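You operate a simulated robot arm through the tools that you are given. There is no shell and no other tool. Be economical: measure what you need, move in short steps, check, and stop when the job is done.

You run a simulated two-armed robot. Do the job below in one go: nothing can be reset, and whatever is moved stays where it is left.

Task
Run oil onto the salt up to the line, then stir it in.
Fine: salt bowl under the oil tap, tap shut; stir on the mask ring, four turns or more; paddle back in its rest. Set down upright: mask paddle.

The check looks at the end state, three seconds after you hand in, the way a careful person would. Anything else that was tipped, shoved, dropped, spilled or broken makes it a failure.

Robot
Two 7-joint arms with two-finger parallel grippers on one trunk, on a base that drives. Base frame: it is fixed to the floor where the robot stands at the start and does not move with it; the origin is under the middle of the robot, x ahead of it, y to its left, z up. Units: mm, rad, N and s.
The left shoulder is at the start at [50, 161, 1173], the right one opposite. With the tool pointing down near the work surface each hand reaches from about 240 to 680 mm from the robot's upright axis, wherever it stands, measured 20 degrees to its own side. Places, roughly: blue bowl (14x14x8 cm) [500, 600, 900]; mask ring top [500, 900, 900]; mask whisk [750, 1000, 1000]; oil tap [700, -200, 1100]; oil tap body [700, -200, 1000]; spot under the oil tap [700, -200, 900]. Payload 3.43 kg a hand.
The tool frame of a hand sits at the grasp point between the pads (the TCP): z along the fingers, y along the line on which they close. The tips reach 30 mm beyond it. The gripper opens to 94 mm. The fingers are 28 mm wide and 10 mm thick; the gripper's body (50 by 96 mm) begins 55 mm behind the TCP.
Orientation is told as [roll, pitch, yaw] about the base's x, y, z axes, in that order, counted from this pose: with the fingers straight down and closing along the base's y, the tool's x points along the base's -x, its y along +y and its z along -z.

Tools
- The arms move only by the tool servo_tool. It takes "left_targets", "right_targets" or both (then of equal length, played together; a hand with none holds still); each is a list of rows, each a list of 7 numbers: the shift along the base's x, y, z in mm, then the turn, a rotation vector about the base's x, y, z in rad, then the finger opening in mm, from 0 to 94. In form: [[dx, dy, dz, ax, ay, az, jaw], ...]. A call has 1 to 12 rows; each row is the pose to reach, as a shift and turn from the pose commanded when the call began. A row lasts 0.2 s, in which the tool goes at most 50 mm and 0.15 rad; a call with a longer step from one row to the next is refused whole, and so is a gripper value outside its range. A pose out of reach is approached as far as the arm can. The call stops where the force on the tool passes 40 N (or 10 N more than at its start, if that is more) or the arm is blocked; 0.2 s more then pass. Each finger travels about 45 mm/s and halts on what it meets, pressing with about 35 N; the grip force reading is that of the motor and also rises with nothing between the fingers. The clock runs only during rows and for 0.2 s after the last one: add rows that repeat a pose to give the fingers time. The reply holds the time, the measured pose of the TCP, the force on the tool along the base axes, the opening and the grip force, in the units named above and with some noise, with the torque about the TCP (base axes, N m) and any sound that the robot's microphone picked up, and new pictures: "show" is both (left out), scene, wrist or none (wrist: the cameras of the hands that moved).
- Cameras (640 x 400 px; columns grow to the right, rows downward): "scene" is now at [133.2, 16.1, 1327.3]; the picture's right is [0.18, -0.98, 0.00], its down [-0.25, -0.04, -0.97] and it looks along [0.95, 0.17, -0.25] (base axes); focal length 214 px, centre (320, 200). "left" rides on the left gripper at [76, -14, -103] in its tool frame; the picture's right is [0.18, 0.98, 0.00], its down [-0.75, 0.14, -0.64] and it looks along [-0.63, 0.12, 0.77] (tool axes); focal length 243 px, centre (320, 200). "right" rides on the right gripper at [76, 14, -103] in its tool frame; the picture's right is [-0.18, 0.98, 0.00], its down [-0.75, -0.14, -0.64] and it looks along [-0.63, -0.12, 0.77] (tool axes); focal length 243 px, centre (320, 200). There is no depth. A picture from a camera that has moved, and an enlarged one, comes with that camera's place and axes in the base frame and with its lens.
- move_column(by): slides the trunk up (or, below 0, down) by that many mm; the arms and the scene camera ride with it, the base frame stays. It gives what a move gives, with no picture.
- steer(legs): drives the robot by 1 to 6 legs, each [ahead, left, turn to the left] in mm, mm and rad, along the robot's own axes; the way and the turn of a leg run together, so that a leg with both is an arc; at most 1500 mm and 3.142 rad a leg. The arms and the cameras ride along, it lands a little off, and it stops where it bumps. It gives what a move gives, and a new picture of the scene camera.
- head_to(pan, tilt): turns the head with the scene camera to pan (to the left, within 1.396 rad either way) and tilt (down, from -0.506 to 1.204), counted from straight ahead of the robot. It gives what a move gives, and a new picture of the scene camera.
- enlarge(camera, box): a new picture of the part [left, top, right, bottom] of that camera's present view, enlarged. It takes no simulated time.
- sign_off(): hands the job in; it is judged then, once.

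Go step by step. Nothing tells you exact positions but the pictures and the camera data: compare them with the known pose of the tool, close in by small moves and look again before you grip or let go. The budget is 120 turns and 260 pictures, counting those below and the enlarged ones. Unless the task says otherwise, let go and move clear before handing in.

The tools are called as name(argument=value, ...) on one line, values as JSON. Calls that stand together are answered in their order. servo_tool: Moves the arms, as the interface text tells. Its arguments: {"type":"object","properties":{"left_targets":{"type":"array","items":{"type":"array","items":{"type":"number"}}},"right_targets":{"type":"array","items":{"type":"array","items":{"type":"number"}}},"show":{"type":"string","enum":["both","scene","wrist","none"]}},"required":[]} The other tools are called the same way: move_column (by) slides the trunk up or down; steer (legs) drives the base; head_to (pan, tilt) turns the head that bears the scene camera; enlarge (camera, box) takes an enlarged picture of a part of a camera's view; sign_off () hands the job in.

At the start:

```text
clock: 0.0
left_tool_pos: [365.7, 185.0, 1311.9]
left_orientation: [0.0, -0.001, 0.002]
left_force: [-0.1, -0.8, -0.1]
left_wrist_torque: [0.03, -0.03, 0.02]
left_finger_gap: 94.2
left_gripper_force: 0.2
right_tool_pos: [323.1, -128.9, 1230.9]
right_orientation: [0.0, 0.0, 0.0]
right_force: [-0.8, -0.5, 0.0]
right_wrist_torque: [-0.02, -0.01, -0.01]
right_finger_gap: 94.0
right_gripper_force: 0.0
trunk travel left (down, up): [-200.0, 67.0]
robot x, y, heading: [-1.2, 0.7, 0.001]
head pan, tilt: [0.18, 0.255]
```

scene: 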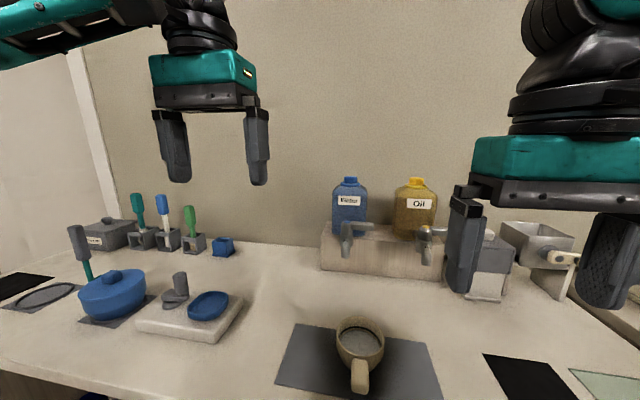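
right: 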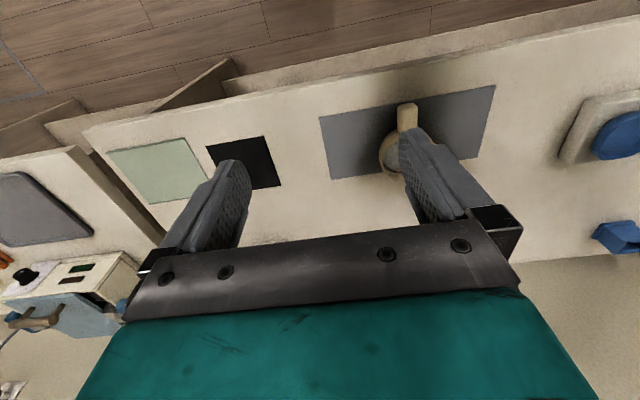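
left: 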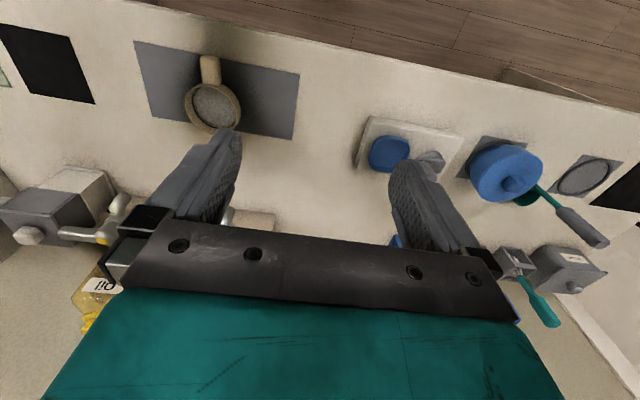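

I see a blue lidded bowl on the left, utensils in rests, two taps at the centre and a mug-like scoop on a mat. I'll look closer at each part before moving.

enlarge(camera="scene", box=[0, 180, 250, 350])

enlarge(camera="scene", box=[310, 160, 640, 400])

enlarge(camera="left", box=[340, 100, 640, 340])

```text
2.35 times, centred on (125, 265) of scene
camera zoom: at [133.2, 16.1, 1327.3], right [0.18, -0.98, 0.0], down [-0.25, -0.04, -0.97], along [0.95, 0.17, -0.25], focal length 505 px, centre (779, 47)
```

zoom: 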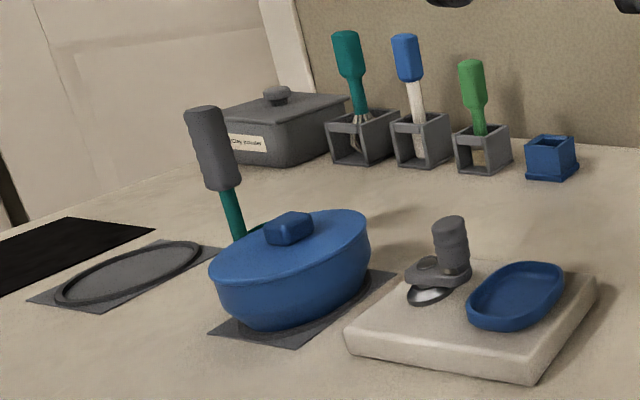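

```text
1.67 times, centred on (475, 280) of scene
camera zoom: at [133.2, 16.1, 1327.3], right [0.18, -0.98, 0.0], down [-0.25, -0.04, -0.97], along [0.95, 0.17, -0.25], focal length 358 px, centre (62, 67)
```

zoom: 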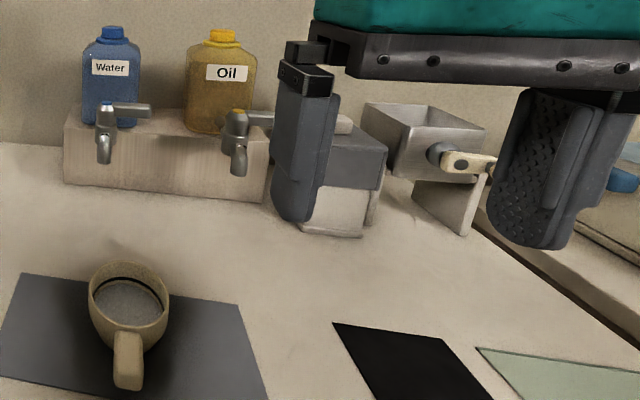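

```text
1.67 times, centred on (490, 220) of left
camera zoom: at [289.2, 170.8, 1413.7], right [-0.18, 0.98, 0.0], down [0.75, 0.14, 0.64], along [0.63, 0.12, -0.77], focal length 404 px, centre (37, 167)
```

zoom: 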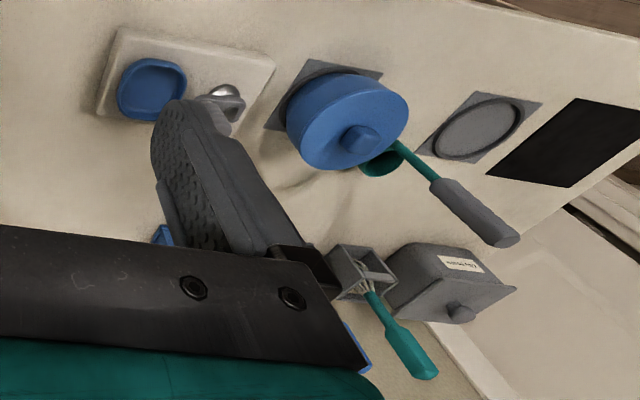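

The beige handled vessel at about [475, 0] holds grey grains with a dark line inside, so it's likely the salt bowl. I'll turn the head to inspect both sides.

enlarge(camera="scene", box=[310, 300, 410, 400])

head_to(pan=0.9, tilt=0.45)

head_to(pan=-0.7, tilt=0.5)

enlarge(camera="right", box=[320, 80, 500, 200])

```text
4.00 times, centred on (360, 350) of scene
camera zoom: at [133.2, 16.1, 1327.3], right [0.18, -0.98, 0.0], down [-0.25, -0.04, -0.97], along [0.95, 0.17, -0.25], focal length 858 px, centre (160, -400)
```

zoom: 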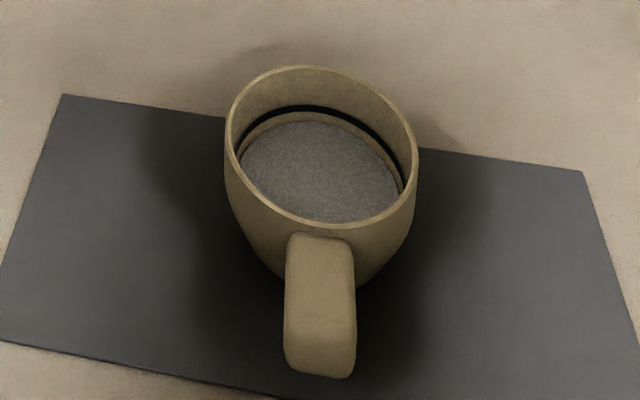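

```text
clock: 1.1
left_tool_pos: [365.6, 184.6, 1311.3]
left_orientation: [-0.002, -0.001, 0.002]
left_force: [0.0, -0.3, -0.4]
left_wrist_torque: [0.03, -0.04, 0.0]
left_finger_gap: 94.0
left_gripper_force: 0.0
right_tool_pos: [322.7, -128.7, 1230.2]
right_orientation: [0.002, 0.0, -0.001]
right_force: [0.2, 0.3, 1.1]
right_wrist_torque: [0.0, -0.02, 0.0]
right_finger_gap: 94.0
right_gripper_force: 0.1
trunk travel left (down, up): [-200.0, 67.0]
robot x, y, heading: [-0.6, -1.5, -0.002]
head pan, tilt: [0.901, 0.45]
camera scene: at [98.5, 71.4, 1309.1], right [0.78, -0.62, 0.0], down [-0.27, -0.34, -0.9], along [0.56, 0.71, -0.44], focal length 214 px, centre (320, 200)
```

scene: 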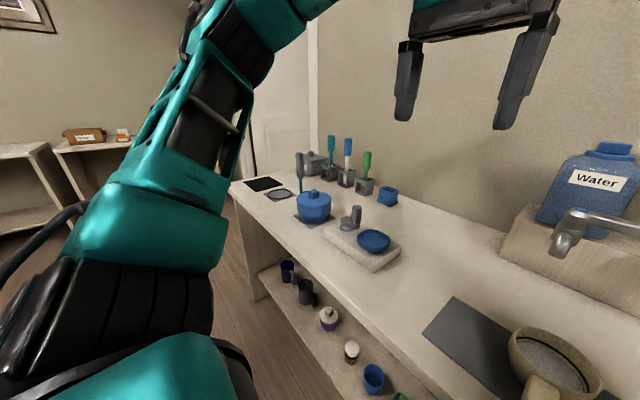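

```text
clock: 2.8
left_tool_pos: [364.8, 184.4, 1311.3]
left_orientation: [0.0, -0.002, 0.0]
left_force: [1.0, 0.9, 0.7]
left_wrist_torque: [-0.02, 0.05, 0.01]
left_finger_gap: 94.0
left_gripper_force: 0.2
right_tool_pos: [321.7, -128.5, 1230.4]
right_orientation: [0.001, 0.0, -0.001]
right_force: [0.6, -0.7, 0.0]
right_wrist_torque: [-0.03, 0.02, 0.0]
right_finger_gap: 94.0
right_gripper_force: 0.2
trunk travel left (down, up): [-200.0, 67.0]
robot x, y, heading: [-3.8, 0.4, -0.005]
head pan, tilt: [-0.7, 0.499]
camera scene: at [110.9, -59.1, 1304.6], right [-0.64, -0.77, 0.0], down [-0.37, 0.31, -0.88], along [0.67, -0.57, -0.48], focal length 214 px, centre (320, 200)
```

scene: 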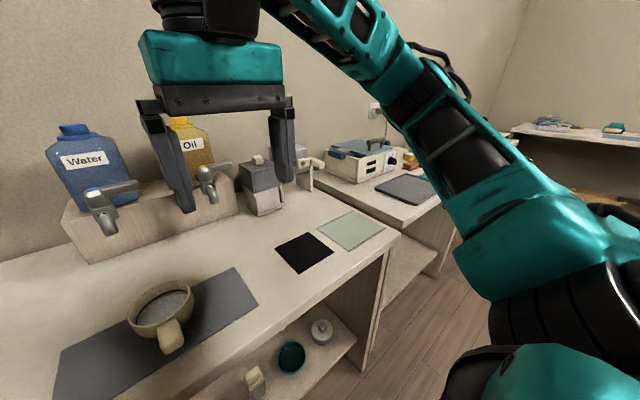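

```text
3.33 times, centred on (410, 140) of right
camera zoom: at [246.6, -113.2, 1332.8], right [0.18, 0.98, 0.0], down [0.75, -0.14, 0.64], along [0.63, -0.12, -0.77], focal length 809 px, centre (20, 400)
```

zoom: 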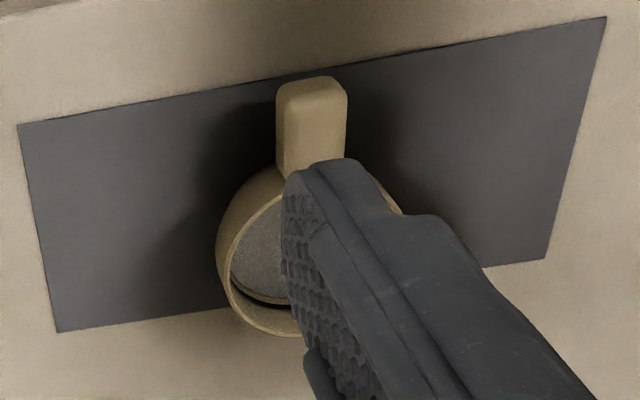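

The salt bowl has its handle toward me. Next I'll move the right hand out of the view and study the oil tap.

servo_tool(right_targets=[[-10, -45, 0, 0, 0, 0, 94], [-20, -90, 0, 0, 0, 0, 94], [-30, -135, 0, 0, 0, 0, 94], [-30, -180, 0, 0, 0, 0, 94]], show="none")

head_to(pan=-0.2, tilt=0.5)

enlarge(camera="scene", box=[260, 100, 460, 225])

```text
clock: 3.8
left_tool_pos: [364.9, 184.4, 1312.6]
left_orientation: [-0.001, 0.0, 0.0]
left_force: [-0.9, -1.1, 0.6]
left_wrist_torque: [0.01, -0.02, 0.01]
left_finger_gap: 93.8
left_gripper_force: 0.1
right_tool_pos: [291.2, -308.7, 1230.6]
right_orientation: [0.003, -0.002, 0.003]
right_force: [0.0, 0.2, -1.0]
right_wrist_torque: [0.04, 0.0, 0.01]
right_finger_gap: 93.9
right_gripper_force: 0.1
trunk travel left (down, up): [-200.0, 67.0]
robot x, y, heading: [0.9, 0.0, -0.002]
head pan, tilt: [-0.7, 0.499]
```

```text
clock: 4.7
left_tool_pos: [366.2, 185.0, 1311.1]
left_orientation: [-0.001, -0.001, 0.0]
left_force: [-0.6, -0.4, -0.2]
left_wrist_torque: [-0.03, 0.01, 0.01]
left_finger_gap: 94.0
left_gripper_force: 0.1
right_tool_pos: [292.8, -307.5, 1230.5]
right_orientation: [-0.001, 0.001, -0.001]
right_force: [0.1, -0.4, 0.4]
right_wrist_torque: [-0.01, -0.01, 0.0]
right_finger_gap: 94.1
right_gripper_force: 0.1
trunk travel left (down, up): [-200.0, 67.0]
robot x, y, heading: [0.7, -0.7, -0.003]
head pan, tilt: [-0.201, 0.499]
camera scene: at [130.5, -18.8, 1304.6], right [-0.2, -0.98, 0.0], down [-0.47, 0.1, -0.88], along [0.86, -0.18, -0.48], focal length 214 px, centre (320, 200)
```

scene: 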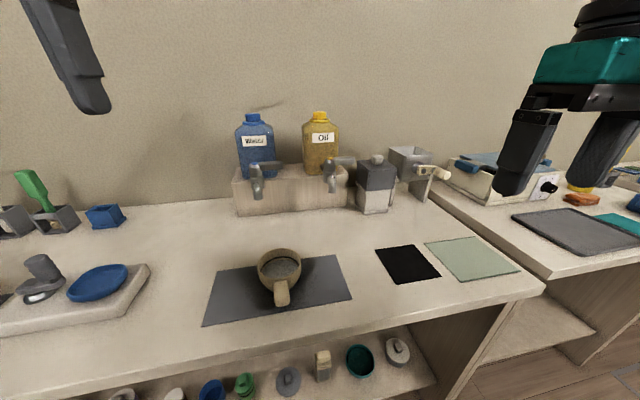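

```text
3.20 times, centred on (360, 162) of scene
camera zoom: at [130.5, -18.8, 1304.6], right [-0.2, -0.98, 0.0], down [-0.47, 0.1, -0.88], along [0.86, -0.18, -0.48], focal length 686 px, centre (192, 320)
```

zoom: 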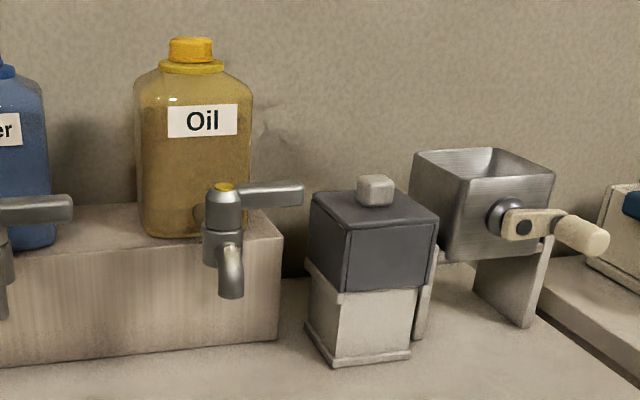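

The oil tap has a lever that sticks out to the right, spout tip at about z 1005. I'll bring the right hand near the bowl handle to look at it.

servo_tool(right_targets=[[10, 40, -15, 0, 0, 0, 94], [20, 80, -30, 0, 0, 0, 94], [30, 120, -45, 0, 0, 0, 94], [40, 160, -55, 0, 0, 0, 94], [50, 200, -70, 0, 0, 0, 94], [60, 240, -80, 0, 0, 0, 94], [70, 275, -95, 0, 0, 0, 94], [80, 308, -110, 0, 0, 0, 94]], show="both")

```text
clock: 6.5
left_tool_pos: [365.8, 185.6, 1311.5]
left_orientation: [-0.002, -0.004, 0.002]
left_force: [-0.5, -0.1, 0.2]
left_wrist_torque: [0.02, 0.0, 0.0]
left_finger_gap: 94.1
left_gripper_force: 0.0
right_tool_pos: [373.0, 2.2, 1118.8]
right_orientation: [0.0, 0.0, -0.002]
right_force: [0.8, 0.7, 0.3]
right_wrist_torque: [-0.02, -0.01, 0.05]
right_finger_gap: 94.0
right_gripper_force: 0.0
trunk travel left (down, up): [-200.0, 67.0]
robot x, y, heading: [0.1, 1.4, 0.002]
head pan, tilt: [-0.201, 0.499]
camera scene: at [130.7, -18.1, 1304.6], right [-0.2, -0.98, 0.0], down [-0.47, 0.09, -0.88], along [0.86, -0.18, -0.48], focal length 214 px, centre (320, 200)
camera right: at [298.6, 16.5, 1221.3], right [0.19, 0.98, 0.0], down [0.75, -0.14, 0.64], along [0.63, -0.12, -0.77], focal length 243 px, centre (320, 200)
```

scene: 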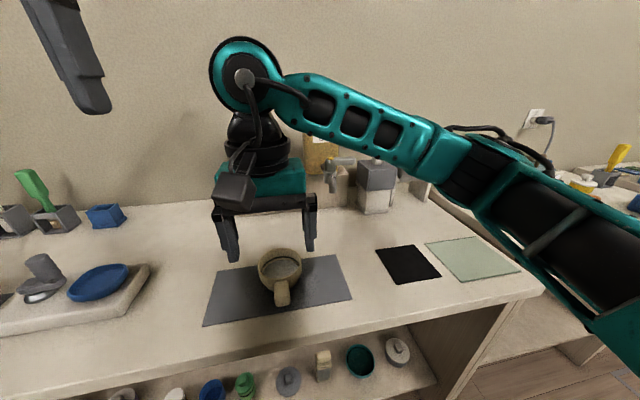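
right: 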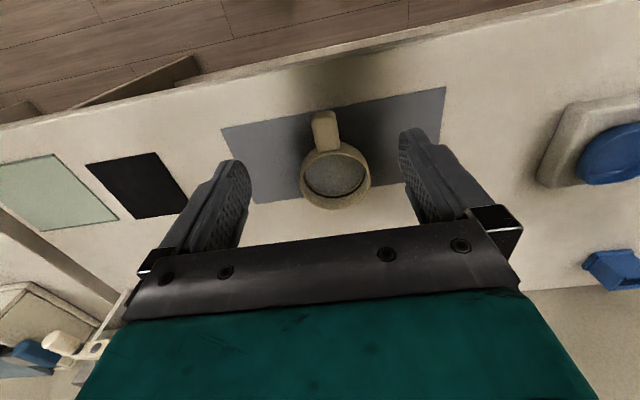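

enlarge(camera="right", box=[260, 90, 420, 220])

enlarge(camera="scene", box=[230, 235, 330, 320])

```text
3.08 times, centred on (340, 155) of right
camera zoom: at [298.6, 16.5, 1221.3], right [0.19, 0.98, 0.0], down [0.75, -0.14, 0.64], along [0.63, -0.12, -0.77], focal length 746 px, centre (258, 338)
```

zoom: 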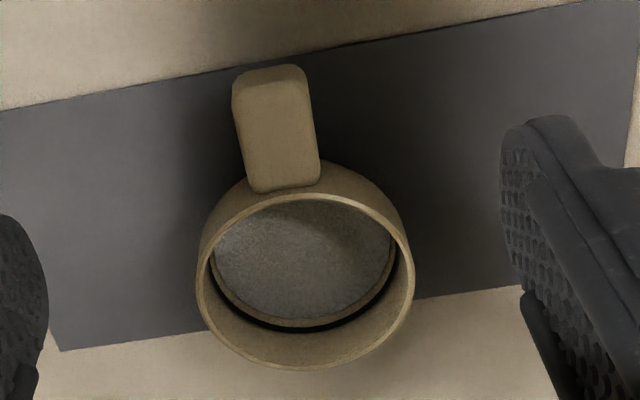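

```text
4.71 times, centred on (280, 278) of scene
camera zoom: at [130.7, -18.1, 1304.6], right [-0.2, -0.98, 0.0], down [-0.47, 0.09, -0.88], along [0.86, -0.18, -0.48], focal length 1009 px, centre (508, -165)
```

zoom: 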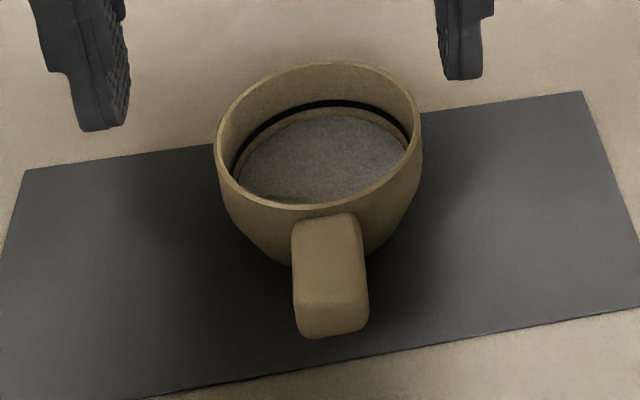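

The handle is a bar about 31 mm wide, from x≈400 to 445 at y≈0. I'll descend over it and check before closing.

servo_tool(right_targets=[[45, -3, 0, 0, 0, 0, 94], [47, -3, -40, 0, 0, 0, 94], [47, -3, -80, 0, 0, 0, 94], [47, -3, -120, 0, 0, 0, 94], [47, -3, -120, 0, 0, 0, 94]])

```text
clock: 7.7
left_tool_pos: [365.2, 184.6, 1311.9]
left_orientation: [0.0, -0.002, 0.002]
left_force: [-0.8, 0.3, 0.1]
left_wrist_torque: [-0.02, -0.02, 0.02]
left_finger_gap: 94.1
left_gripper_force: 0.1
right_tool_pos: [419.7, -4.7, 1000.8]
right_orientation: [0.001, -0.001, 0.001]
right_force: [-0.5, 0.0, 0.0]
right_wrist_torque: [0.03, 0.01, 0.02]
right_finger_gap: 94.1
right_gripper_force: 0.0
trunk travel left (down, up): [-200.0, 67.0]
robot x, y, heading: [1.3, 1.2, -0.002]
head pan, tilt: [-0.201, 0.499]
camera scene: at [130.4, -18.7, 1304.6], right [-0.2, -0.98, 0.0], down [-0.47, 0.1, -0.88], along [0.86, -0.17, -0.48], focal length 214 px, centre (320, 200)
camera right: at [343.8, 11.0, 1102.9], right [0.18, 0.98, 0.0], down [0.75, -0.14, 0.64], along [0.63, -0.12, -0.77], focal length 243 px, centre (320, 200)
```

scene: 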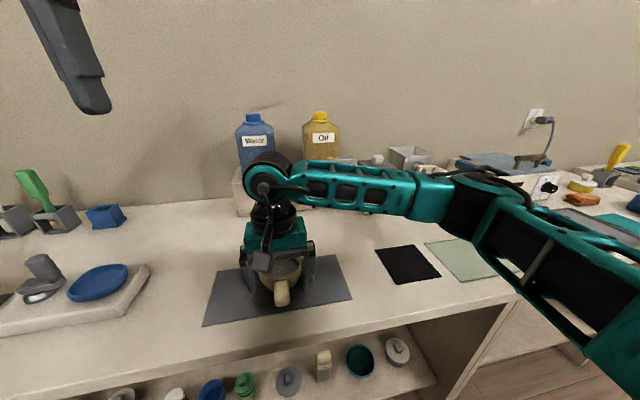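
right: 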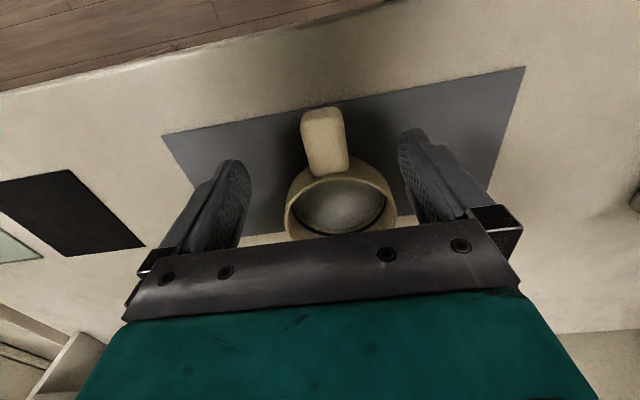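

servo_tool(right_targets=[[1, 5, -30, 0, 0, 0, 94], [1, 5, -58, 0, 0, 0, 94], [1, 5, -58, 0, 0, 0, 80], [1, 5, -58, 0, 0, 0, 60], [1, 5, -58, 0, 0, 0, 44], [1, 5, -58, 0, 0, 0, 44]])

```text
clock: 9.1
left_tool_pos: [366.0, 185.7, 1312.6]
left_orientation: [-0.001, 0.0, 0.002]
left_force: [-0.2, -0.4, 0.3]
left_wrist_torque: [0.01, -0.03, -0.01]
left_finger_gap: 94.0
left_gripper_force: 0.1
right_tool_pos: [420.3, 0.2, 942.8]
right_orientation: [0.0, 0.0, 0.0]
right_force: [0.5, -0.5, -0.7]
right_wrist_torque: [0.01, -0.03, 0.04]
right_finger_gap: 44.1
right_gripper_force: 0.1
trunk travel left (down, up): [-200.0, 67.0]
robot x, y, heading: [1.0, 5.4, -0.003]
head pan, tilt: [-0.201, 0.499]
camera scene: at [130.5, -18.7, 1304.6], right [-0.2, -0.98, 0.0], down [-0.47, 0.1, -0.88], along [0.86, -0.17, -0.48], focal length 214 px, centre (320, 200)
camera right: at [344.6, 15.7, 1046.0], right [0.18, 0.98, 0.0], down [0.75, -0.14, 0.64], along [0.63, -0.12, -0.77], focal length 243 px, centre (320, 200)
```

scene: 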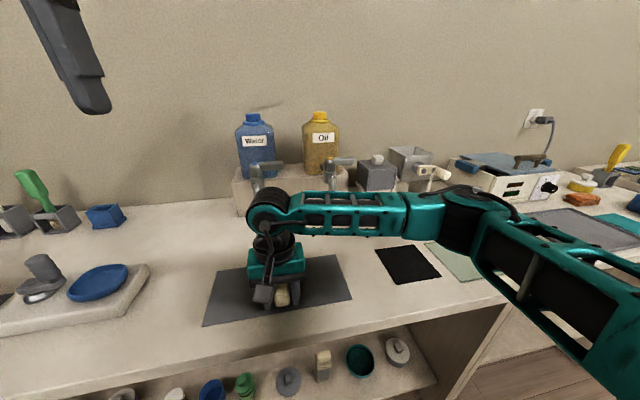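
right: 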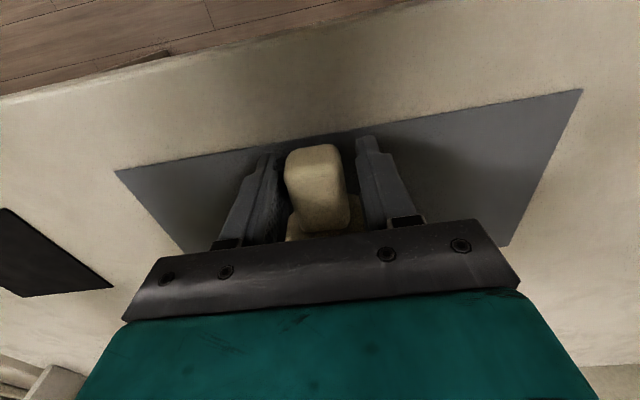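

Well centred on the handle. I'll close, then lift a little and check.

servo_tool(right_targets=[[0, 0, 0, 0, 0, 0, 32], [0, 0, 0, 0, 0, 0, 20], [0, 0, 0, 0, 0, 0, 20], [0, 0, 0, 0, 0, 0, 20], [0, 0, 8, 0, 0, 0, 20], [0, 0, 16, 0, 0, 0, 20]])

```text
clock: 10.5
left_tool_pos: [366.2, 185.5, 1311.9]
left_orientation: [0.001, -0.002, 0.0]
left_force: [0.4, -0.4, -0.3]
left_wrist_torque: [-0.01, 0.02, 0.01]
left_finger_gap: 94.0
left_gripper_force: 0.0
right_tool_pos: [419.6, 1.1, 958.8]
right_orientation: [0.002, 0.001, -0.001]
right_force: [-0.3, -0.3, -2.8]
right_wrist_torque: [0.03, 0.18, 0.0]
right_finger_gap: 34.3
right_gripper_force: 34.8
trunk travel left (down, up): [-200.0, 67.0]
robot x, y, heading: [0.7, 0.5, 0.002]
head pan, tilt: [-0.201, 0.499]
camera scene: at [130.7, -18.7, 1304.5], right [-0.2, -0.98, 0.0], down [-0.47, 0.1, -0.88], along [0.86, -0.17, -0.48], focal length 214 px, centre (320, 200)
camera right: at [343.7, 16.2, 1061.6], right [0.18, 0.98, 0.0], down [0.75, -0.14, 0.64], along [0.63, -0.12, -0.77], focal length 243 px, centre (320, 200)
```

scene: 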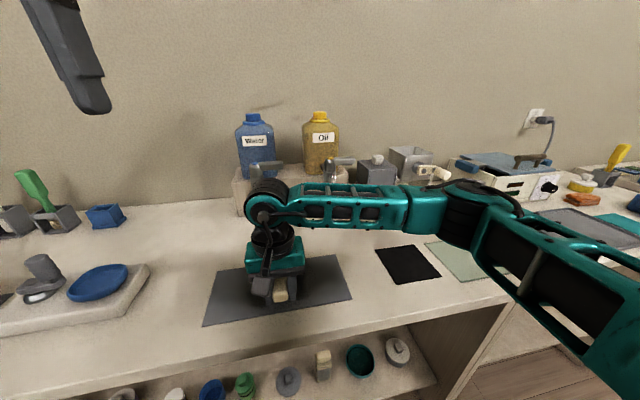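
right: 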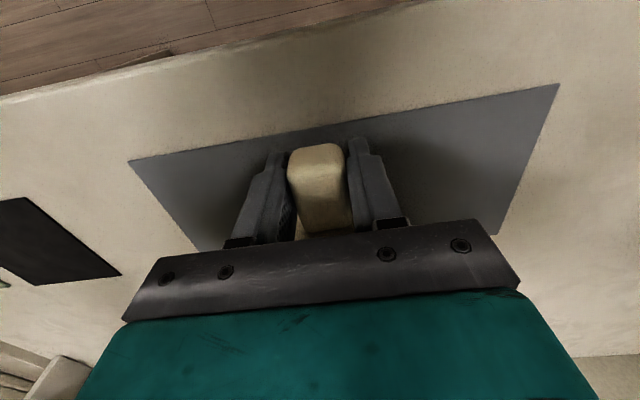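

The bowl is held. I'll lift it a bit more and drive closer to bring the tap into comfortable reach.

servo_tool(right_targets=[[0, 0, 20, 0, 0, 0, 20]], show="none")

steer(legs=[[80, 0, 0]])

enlarge(camera="scene", box=[250, 100, 450, 225])

```text
clock: 10.9
left_tool_pos: [365.4, 184.6, 1312.0]
left_orientation: [0.0, -0.001, 0.002]
left_force: [0.3, 0.1, 1.2]
left_wrist_torque: [0.0, 0.0, 0.0]
left_finger_gap: 94.0
left_gripper_force: 0.1
right_tool_pos: [417.5, 0.6, 978.4]
right_orientation: [0.001, 0.001, 0.001]
right_force: [-0.2, 0.2, -2.4]
right_wrist_torque: [-0.01, 0.17, 0.01]
right_finger_gap: 34.1
right_gripper_force: 35.3
trunk travel left (down, up): [-200.0, 67.0]
robot x, y, heading: [3.2, -0.1, 0.003]
head pan, tilt: [-0.201, 0.499]
```

```text
clock: 11.9
left_tool_pos: [443.1, 184.4, 1310.8]
left_orientation: [0.0, 0.0, 0.0]
left_force: [-0.5, -0.3, -1.5]
left_wrist_torque: [0.02, 0.02, 0.02]
left_finger_gap: 93.9
left_gripper_force: 0.0
right_tool_pos: [495.1, 0.4, 978.2]
right_orientation: [0.001, 0.001, 0.0]
right_force: [0.2, -0.2, -3.6]
right_wrist_torque: [-0.01, 0.18, 0.02]
right_finger_gap: 34.0
right_gripper_force: 35.0
trunk travel left (down, up): [-200.0, 67.0]
robot x, y, heading: [76.1, -3.7, -0.003]
head pan, tilt: [-0.201, 0.499]
camera scene: at [208.9, -18.9, 1304.4], right [-0.2, -0.98, 0.0], down [-0.47, 0.1, -0.88], along [0.86, -0.18, -0.48], focal length 214 px, centre (320, 200)
```

scene: 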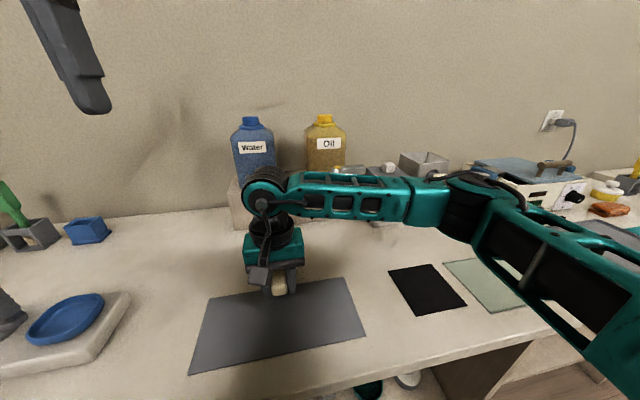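

```text
3.20 times, centred on (350, 162) of scene
camera zoom: at [208.9, -18.9, 1304.4], right [-0.2, -0.98, 0.0], down [-0.47, 0.1, -0.88], along [0.86, -0.18, -0.48], focal length 686 px, centre (224, 320)
```

zoom: 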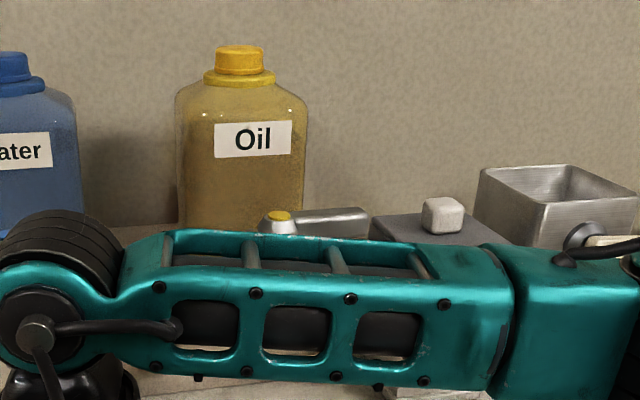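

The arm hides the spout. I'll swing the bowl to the right over clear table and use the left hand's camera to locate the tap.

servo_tool(right_targets=[[-5, -45, 5, 0, 0, 0, 20], [-10, -90, 10, 0, 0, 0, 20], [-15, -135, 15, 0, 0, 0, 20], [-20, -180, 20, 0, 0, 0, 20], [-25, -225, 20, 0, 0, 0, 20], [-30, -270, 20, 0, 0, 0, 20], [-30, -300, 20, 0, 0, 0, 20]], show="none")

servo_tool(left_targets=[[5, -48, 0, 0, 0, 0, 94], [10, -96, 0, 0, 0, 0, 94], [20, -144, 0, 0, 0, 0, 94], [30, -192, -10, 0, 0, 0, 94], [30, -230, -20, 0, 0, 0, 94], [30, -240, -20, 0, 0, 0, 94]])

enlarge(camera="scene", box=[270, 100, 470, 225])

```text
clock: 13.5
left_tool_pos: [443.4, 183.3, 1311.4]
left_orientation: [0.001, -0.001, 0.0]
left_force: [0.6, -0.2, -0.4]
left_wrist_torque: [0.03, 0.01, -0.01]
left_finger_gap: 94.0
left_gripper_force: 0.2
right_tool_pos: [465.6, -299.7, 1000.0]
right_orientation: [0.0, 0.001, 0.0]
right_force: [-1.2, 0.9, -3.6]
right_wrist_torque: [0.0, 0.2, -0.03]
right_finger_gap: 34.1
right_gripper_force: 34.2
trunk travel left (down, up): [-200.0, 67.0]
robot x, y, heading: [78.1, -3.3, -0.005]
head pan, tilt: [-0.201, 0.499]
```

```text
clock: 14.9
left_tool_pos: [470.9, -54.5, 1290.3]
left_orientation: [0.001, -0.003, 0.0]
left_force: [0.2, 1.0, -0.4]
left_wrist_torque: [0.0, 0.02, -0.01]
left_finger_gap: 94.2
left_gripper_force: 0.1
right_tool_pos: [466.0, -300.6, 998.7]
right_orientation: [0.002, 0.001, 0.0]
right_force: [-0.1, 0.9, -3.4]
right_wrist_torque: [0.0, 0.18, -0.02]
right_finger_gap: 34.1
right_gripper_force: 35.1
trunk travel left (down, up): [-200.0, 67.0]
robot x, y, heading: [84.1, 1.1, -0.003]
head pan, tilt: [-0.201, 0.499]
camera scene: at [208.0, -19.0, 1304.5], right [-0.2, -0.98, 0.0], down [-0.47, 0.1, -0.88], along [0.86, -0.18, -0.48], focal length 214 px, centre (320, 200)
camera left: at [395.5, -68.9, 1392.9], right [-0.18, 0.98, 0.0], down [0.75, 0.14, 0.64], along [0.63, 0.12, -0.77], focal length 243 px, centre (320, 200)
```

scene: 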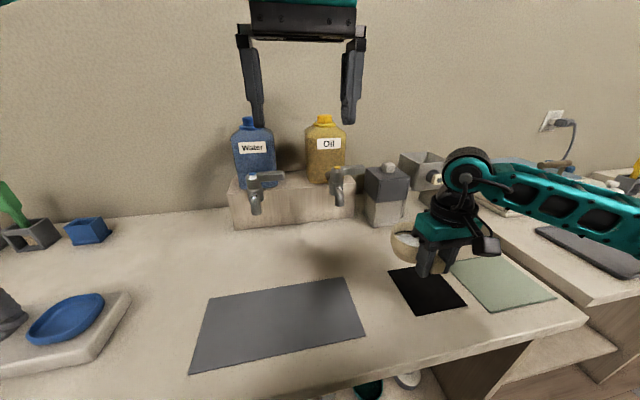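
left: 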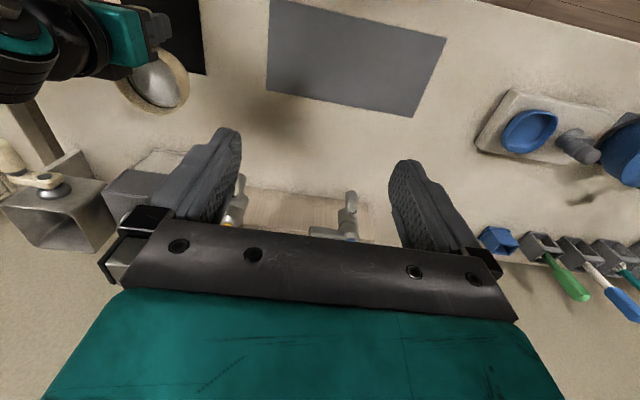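

```text
3.20 times, centred on (370, 162) of scene
camera zoom: at [208.0, -19.0, 1304.5], right [-0.2, -0.98, 0.0], down [-0.47, 0.1, -0.88], along [0.86, -0.18, -0.48], focal length 686 px, centre (160, 320)
```

zoom: 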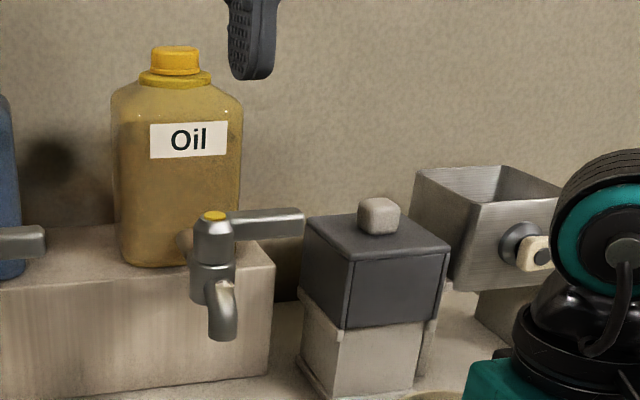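

servo_tool(left_targets=[[15, -40, 0, 0, 0, 0, 94], [30, -75, 0, 0, 0, 0, 94], [30, -75, 0, 0, 0, 0, 94]], show="wrist")

enlarge(camera="left", box=[220, 130, 400, 250])

```text
clock: 15.7
left_tool_pos: [500.9, -119.7, 1289.7]
left_orientation: [-0.012, -0.003, 0.009]
left_force: [0.2, 0.0, 0.5]
left_wrist_torque: [0.02, -0.01, 0.0]
left_finger_gap: 93.9
left_gripper_force: 0.1
left hand out of reach, approached as far as the arm can: row 2, 3
right_tool_pos: [466.0, -299.6, 997.7]
right_orientation: [0.001, 0.001, -0.002]
right_force: [0.6, -0.1, -2.9]
right_wrist_torque: [0.04, 0.16, -0.01]
right_finger_gap: 33.9
right_gripper_force: 35.6
trunk travel left (down, up): [-200.0, 67.0]
robot x, y, heading: [80.4, 3.5, -0.005]
head pan, tilt: [-0.201, 0.499]
camera left: at [424.2, -133.3, 1391.5], right [-0.19, 0.98, -0.01], down [0.75, 0.15, 0.64], along [0.63, 0.11, -0.77], focal length 243 px, centre (320, 200)
```

left: 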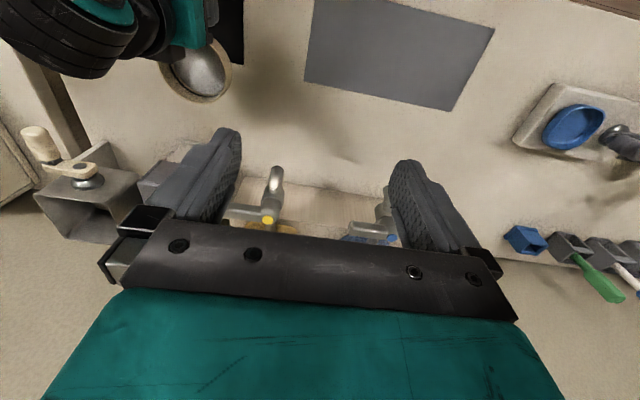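

```text
3.33 times, centred on (310, 190) of left
camera zoom: at [424.2, -133.3, 1391.5], right [-0.19, 0.98, -0.01], down [0.75, 0.15, 0.64], along [0.63, 0.11, -0.77], focal length 809 px, centre (353, 233)
```

zoom: 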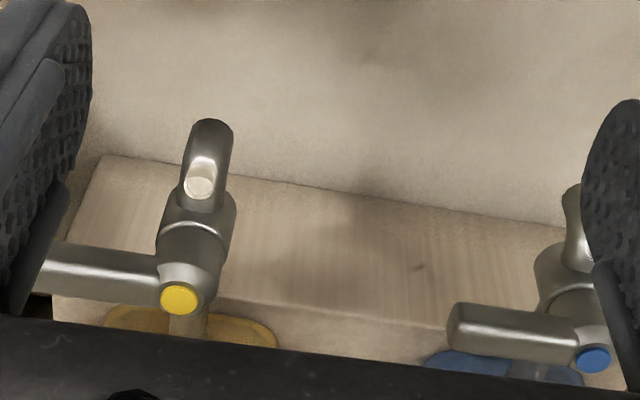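

Triangulated: spout tip ≈[665,-167,1026], lever axis ≈[704,-166], lever at z≈1108 out to y≈-244. I'll withdraw the left hand, then bring the bowl under the spout.

servo_tool(left_targets=[[-20, 48, 10, 0, 0, 0, 94], [-40, 94, 20, 0, 0, 0, 94], [-50, 142, 20, 0, 0, 0, 94], [-60, 190, 20, 0, 0, 0, 94], [-70, 238, 20, 0, 0, 0, 94], [-80, 286, 20, 0, 0, 0, 94], [-80, 330, 20, 0, 0, 0, 94]], show="none")

servo_tool(right_targets=[[0, 40, -10, 0, 0, 0, 20], [0, 85, -20, 0, 0, 0, 20], [10, 133, -30, 0, 0, 0, 20], [55, 133, -30, 0, 0, 0, 20], [100, 133, -30, 0, 0, 0, 20], [131, 133, -35, 0, 0, 0, 20], [131, 133, -50, 0, 0, 0, 20]])

enlarge(camera="scene", box=[260, 110, 460, 290])

```text
refused: row 1 steps farther than a row can; nothing moved
```

```text
clock: 17.3
left_tool_pos: [501.1, -120.1, 1287.5]
left_orientation: [-0.005, -0.001, 0.01]
left_force: [1.7, 0.1, 0.4]
left_wrist_torque: [-0.01, 0.0, 0.02]
left_finger_gap: 93.9
left_gripper_force: 0.1
right_tool_pos: [595.7, -166.9, 948.3]
right_orientation: [-0.001, -0.001, 0.0]
right_force: [0.6, 0.3, -2.8]
right_wrist_torque: [0.01, 0.19, 0.03]
right_finger_gap: 34.1
right_gripper_force: 34.6
trunk travel left (down, up): [-200.0, 67.0]
robot x, y, heading: [77.8, 2.1, 0.001]
head pan, tilt: [-0.201, 0.499]
camera scene: at [208.1, -19.2, 1304.5], right [-0.2, -0.98, 0.0], down [-0.47, 0.1, -0.88], along [0.86, -0.18, -0.48], focal length 214 px, centre (320, 200)
camera right: at [521.2, -151.5, 1050.5], right [0.19, 0.98, 0.0], down [0.75, -0.14, 0.64], along [0.63, -0.12, -0.77], focal length 243 px, centre (320, 200)
```

scene: 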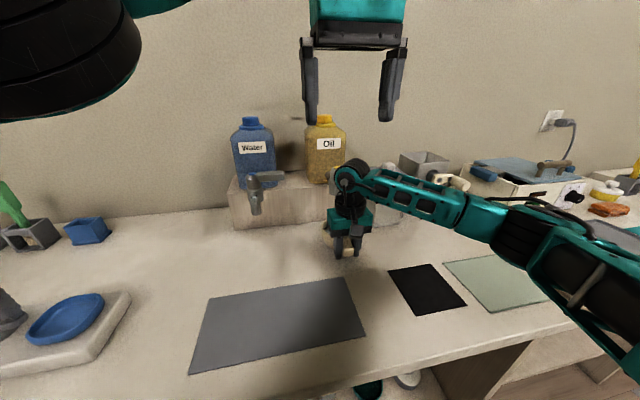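
right: 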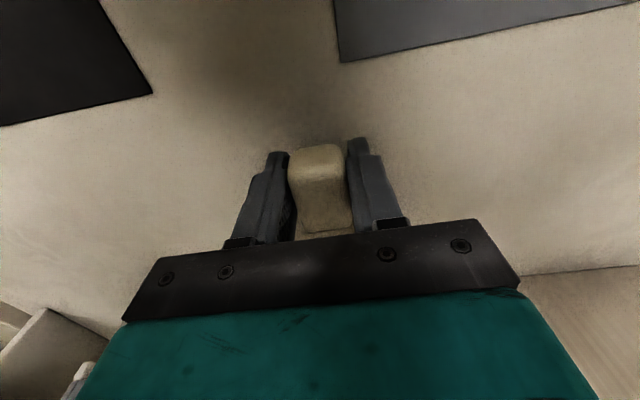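

```text
2.22 times, centred on (360, 200) of scene
camera zoom: at [208.1, -19.2, 1304.5], right [-0.2, -0.98, 0.0], down [-0.47, 0.1, -0.88], along [0.86, -0.18, -0.48], focal length 477 px, centre (231, 200)
```

zoom: 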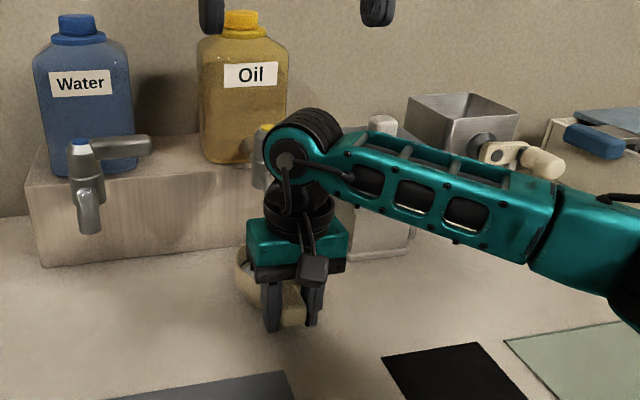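

enlarge(camera="left", box=[200, 70, 400, 250])

```text
2.22 times, centred on (300, 160) of left
camera zoom: at [425.1, -133.5, 1389.5], right [-0.19, 0.98, -0.01], down [0.75, 0.15, 0.64], along [0.63, 0.12, -0.77], focal length 539 px, centre (364, 289)
```

zoom: 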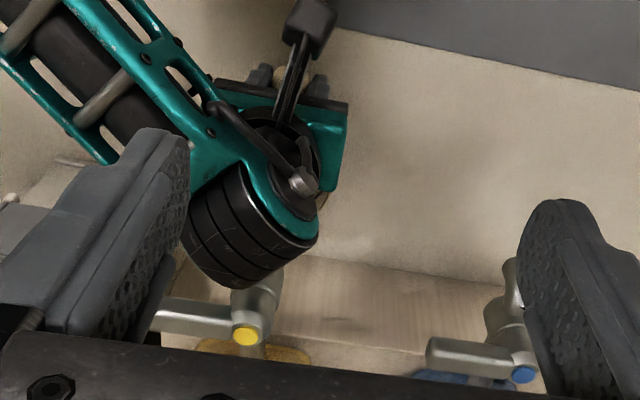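

servo_tool(right_targets=[[0, 0, -3, 0, 0, 0, 20], [0, 0, -5, 0, 0, 0, 20], [0, 0, -7, 0, 0, 0, 20]], show="none")

```text
clock: 18.1
left_tool_pos: [499.9, -119.5, 1288.0]
left_orientation: [-0.01, -0.001, 0.01]
left_force: [0.0, 0.0, -0.4]
left_wrist_torque: [-0.01, -0.01, 0.02]
left_finger_gap: 93.8
left_gripper_force: 0.0
right_tool_pos: [596.3, -165.1, 941.9]
right_orientation: [0.002, -0.003, -0.001]
right_force: [-0.4, 0.0, -1.6]
right_wrist_torque: [-0.07, 0.01, 0.0]
right_finger_gap: 34.1
right_gripper_force: 34.8
trunk travel left (down, up): [-200.0, 67.0]
robot x, y, heading: [78.3, 0.1, -0.007]
head pan, tilt: [-0.201, 0.499]
```

Bowl has touched down. I'll release slowly and back straight off the handle.

servo_tool(right_targets=[[0, 0, -1, 0, 0, 0, 20], [0, 0, -1, 0, 0, 0, 34], [0, 0, -1, 0, 0, 0, 44], [0, 0, -1, 0, 0, 0, 60], [0, 0, -1, 0, 0, 0, 60], [-40, 0, 0, 0, 0, 0, 60], [-85, 0, 0, 0, 0, 0, 60], [-120, -10, 10, 0, 0, 0, 60], [-130, -40, 45, 0, 0, 0, 60], [-130, -80, 75, 0, 0, 0, 60], [-130, -120, 100, 0, 0, 0, 60]], show="scene")

enlarge(camera="left", box=[220, 110, 360, 230])

enlarge(camera="scene", box=[290, 150, 390, 260])

```text
clock: 20.5
left_tool_pos: [501.1, -120.4, 1288.5]
left_orientation: [-0.008, 0.0, 0.009]
left_force: [-0.6, 0.4, 1.0]
left_wrist_torque: [0.02, -0.02, 0.03]
left_finger_gap: 94.1
left_gripper_force: 0.1
right_tool_pos: [466.0, -285.9, 1041.5]
right_orientation: [0.002, 0.0, 0.001]
right_force: [0.0, 0.6, 0.5]
right_wrist_torque: [-0.01, -0.01, -0.02]
right_finger_gap: 60.0
right_gripper_force: 0.0
trunk travel left (down, up): [-200.0, 67.0]
robot x, y, heading: [76.2, 0.9, -0.0]
head pan, tilt: [-0.201, 0.499]
camera scene: at [207.5, -19.3, 1304.6], right [-0.2, -0.98, 0.0], down [-0.47, 0.1, -0.88], along [0.86, -0.18, -0.48], focal length 214 px, centre (320, 200)
```

scene: 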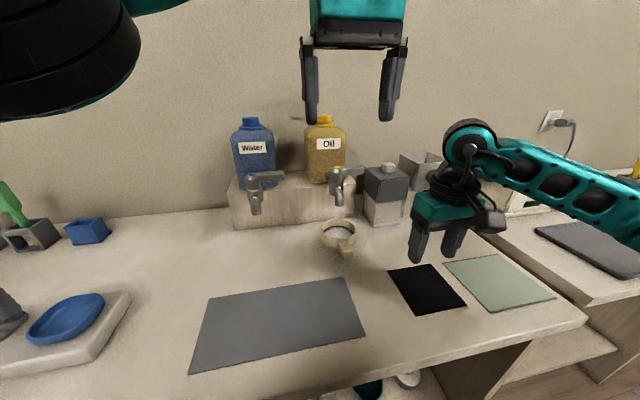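

```text
3.33 times, centred on (290, 170) of left
camera zoom: at [423.9, -133.5, 1390.5], right [-0.19, 0.98, -0.01], down [0.75, 0.15, 0.64], along [0.63, 0.12, -0.77], focal length 809 px, centre (420, 300)
```

zoom: 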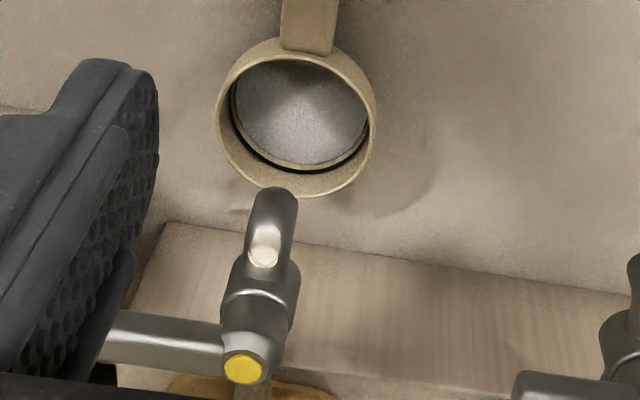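

```text
3.64 times, centred on (340, 205) of scene
camera zoom: at [207.5, -19.3, 1304.6], right [-0.2, -0.98, 0.0], down [-0.47, 0.1, -0.88], along [0.86, -0.18, -0.48], focal length 780 px, centre (247, 182)
```

zoom: 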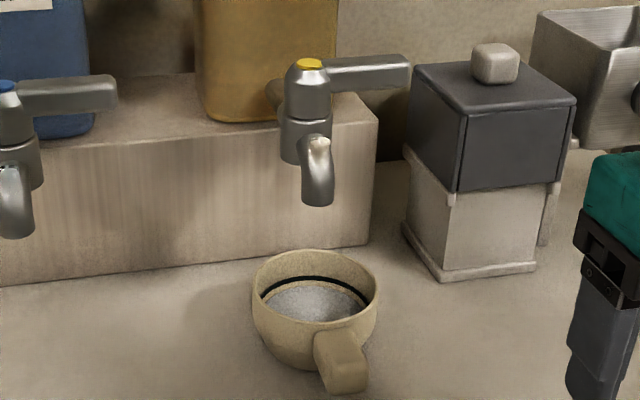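

Bowl sits centred under the spout, within about 10 mm. Next the left hand gives way, and the right hand turns 90° to straddle the lever from above.

servo_tool(left_targets=[[-20, 40, 5, 0, 0, 0, 94], [-40, 80, 10, 0, 0, 0, 94], [-45, 125, 10, 0, 0, 0, 94], [-45, 170, 10, 0, 0, 0, 94], [-45, 215, 10, 0, 0, 0, 94], [-45, 250, 10, 0, 0, 0, 94]], show="none")

servo_tool(right_targets=[[0, 0, 35, 0, 0, 0.131, 50], [0, 0, 70, 0, 0, 0.262, 50], [0, 0, 105, 0, 0, 0.393, 50], [20, 0, 135, 0, 0, 0.524, 50], [45, 5, 155, 0, 0, 0.655, 50], [72, 12, 159, 0, 0, 0.786, 50], [100, 20, 159, 0, 0, 0.917, 50], [128, 30, 159, 0, 0, 1.048, 50], [156, 40, 159, 0, 0, 1.179, 50], [184, 48, 159, 0, 0, 1.31, 50], [212, 56, 159, 0, 0, 1.441, 50], [238, 62, 159, 0, 0, 1.571, 50]])

```text
clock: 21.9
left_tool_pos: [451.3, 126.9, 1297.8]
left_orientation: [-0.001, -0.001, -0.002]
left_force: [0.0, 0.8, -0.3]
left_wrist_torque: [-0.05, -0.05, 0.0]
left_finger_gap: 94.0
left_gripper_force: 0.1
right_tool_pos: [465.5, -285.7, 1039.7]
right_orientation: [0.0, 0.0, 0.0]
right_force: [-0.3, -0.4, -0.6]
right_wrist_torque: [-0.01, 0.04, 0.02]
right_finger_gap: 60.0
right_gripper_force: 0.1
trunk travel left (down, up): [-200.0, 67.0]
robot x, y, heading: [77.2, -0.4, -0.006]
head pan, tilt: [-0.201, 0.499]
```

```text
clock: 24.5
left_tool_pos: [450.6, 125.8, 1298.4]
left_orientation: [0.0, -0.002, -0.001]
left_force: [-0.7, 0.1, -0.7]
left_wrist_torque: [0.02, -0.02, 0.03]
left_finger_gap: 93.8
left_gripper_force: 0.1
right_tool_pos: [395.5, -72.0, 1159.5]
right_orientation: [-0.003, -0.002, 1.553]
right_force: [-0.5, 0.1, 0.6]
right_wrist_torque: [0.0, -0.01, -0.01]
right_finger_gap: 50.0
right_gripper_force: 0.1
right hand out of reach, approached as far as the arm can: row 6, 7, 8, 9, 10, 11, 12
trunk travel left (down, up): [-200.0, 67.0]
robot x, y, heading: [77.1, -0.9, -0.002]
head pan, tilt: [-0.201, 0.499]
camera scene: at [207.2, -18.7, 1304.7], right [-0.2, -0.98, 0.0], down [-0.47, 0.1, -0.88], along [0.86, -0.18, -0.48], focal length 214 px, centre (320, 200)
camera right: at [380.4, -147.6, 1261.8], right [-0.98, 0.2, 0.0], down [0.15, 0.75, 0.64], along [0.13, 0.63, -0.77], focal length 243 px, centre (320, 200)
```

scene: 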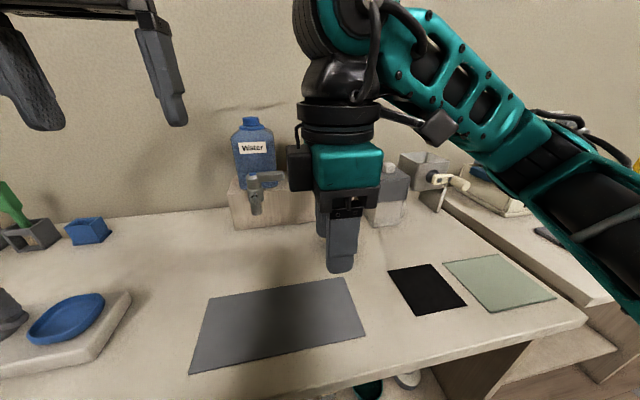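
right: 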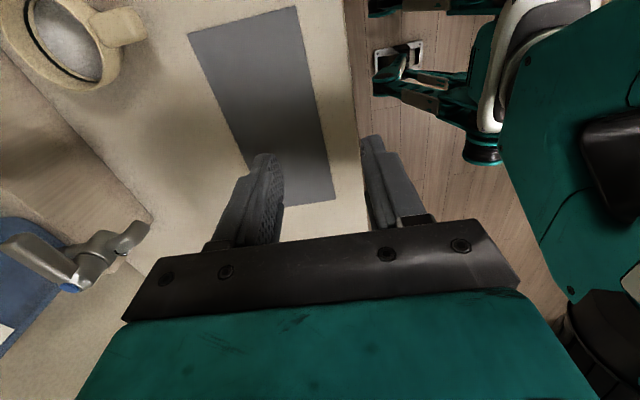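

The arm couldn't reach that yaw from there and drifted back over the mat, touching nothing. I'll unwind the turn to about 35°, which is enough for a wide straddle, moving away toward -y.

servo_tool(right_targets=[[0, 0, 0, 0, 0, -0.14, 70], [0, -5, 0, 0, 0, -0.28, 70]], show="none")

```text
clock: 25.1
left_tool_pos: [451.8, 125.3, 1298.4]
left_orientation: [0.0, -0.002, 0.0]
left_force: [-0.3, -0.4, 0.7]
left_wrist_torque: [0.01, 0.01, 0.01]
left_finger_gap: 94.0
left_gripper_force: 0.0
right_tool_pos: [397.0, -81.8, 1161.7]
right_orientation: [0.0, 0.001, 1.286]
right_force: [-0.2, 0.1, 0.9]
right_wrist_torque: [0.03, -0.02, 0.0]
right_finger_gap: 69.8
right_gripper_force: 0.1
trunk travel left (down, up): [-200.0, 67.0]
robot x, y, heading: [77.0, 3.3, -0.004]
head pan, tilt: [-0.201, 0.499]
```

servo_tool(right_targets=[[5, -35, 0, 0, 0, -0.14, 70], [15, -75, 0, 0, 0, -0.28, 70], [30, -115, -5, 0, 0, -0.42, 70], [45, -155, -10, 0, 0, -0.56, 70], [60, -190, -10, 0, 0, -0.68, 70], [60, -190, -10, 0, 0, -0.68, 70]], show="none")

move_column(by=66)

steer(legs=[[50, 0, 0]])

```text
clock: 26.5
left_tool_pos: [451.3, 126.6, 1298.0]
left_orientation: [0.0, 0.0, 0.001]
left_force: [-0.4, -0.3, -0.1]
left_wrist_torque: [0.03, 0.02, -0.04]
left_finger_gap: 94.4
left_gripper_force: 0.1
right_tool_pos: [456.4, -274.8, 1153.9]
right_orientation: [0.001, 0.001, 0.61]
right_force: [-0.4, -0.1, -0.5]
right_wrist_torque: [-0.02, 0.0, 0.0]
right_finger_gap: 70.0
right_gripper_force: 0.0
trunk travel left (down, up): [-200.0, 67.0]
robot x, y, heading: [79.4, -1.5, -0.001]
head pan, tilt: [-0.201, 0.499]
```

```text
clock: 27.6
left_tool_pos: [450.5, 125.9, 1365.0]
left_orientation: [0.0, -0.003, 0.0]
left_force: [1.0, -0.2, 0.3]
left_wrist_torque: [0.02, -0.01, -0.04]
left_finger_gap: 93.9
left_gripper_force: 0.0
right_tool_pos: [455.6, -272.5, 1219.4]
right_orientation: [0.0, -0.001, 0.61]
right_force: [-0.5, -1.7, -0.2]
right_wrist_torque: [-0.03, 0.01, 0.04]
right_finger_gap: 70.1
right_gripper_force: 0.1
trunk travel left (down, up): [-266.0, 1.0]
robot x, y, heading: [74.7, 2.5, 0.001]
head pan, tilt: [-0.201, 0.499]
```

```text
clock: 28.6
left_tool_pos: [485.1, 125.1, 1363.5]
left_orientation: [-0.001, 0.0, 0.001]
left_force: [0.0, -0.2, -0.6]
left_wrist_torque: [-0.01, -0.05, 0.03]
left_finger_gap: 93.9
left_gripper_force: 0.1
right_tool_pos: [489.6, -273.6, 1218.8]
right_orientation: [0.003, 0.0, 0.608]
right_force: [-1.4, -0.2, -1.0]
right_wrist_torque: [-0.02, -0.06, 0.04]
right_finger_gap: 69.9
right_gripper_force: 0.1
trunk travel left (down, up): [-266.0, 1.0]
robot x, y, heading: [109.3, -1.7, -0.0]
head pan, tilt: [-0.201, 0.499]
stopped in leg 1: the robot was blocked; the commanded pose is now the measured one
camera scene: at [241.3, -19.0, 1370.9], right [-0.2, -0.98, 0.0], down [-0.47, 0.1, -0.88], along [0.86, -0.18, -0.48], focal length 214 px, centre (320, 200)
```

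scene: 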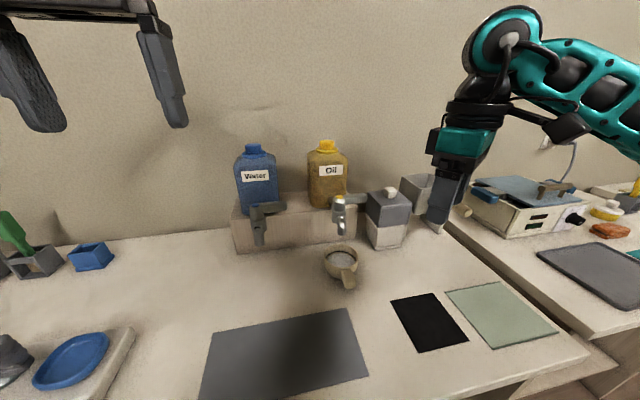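

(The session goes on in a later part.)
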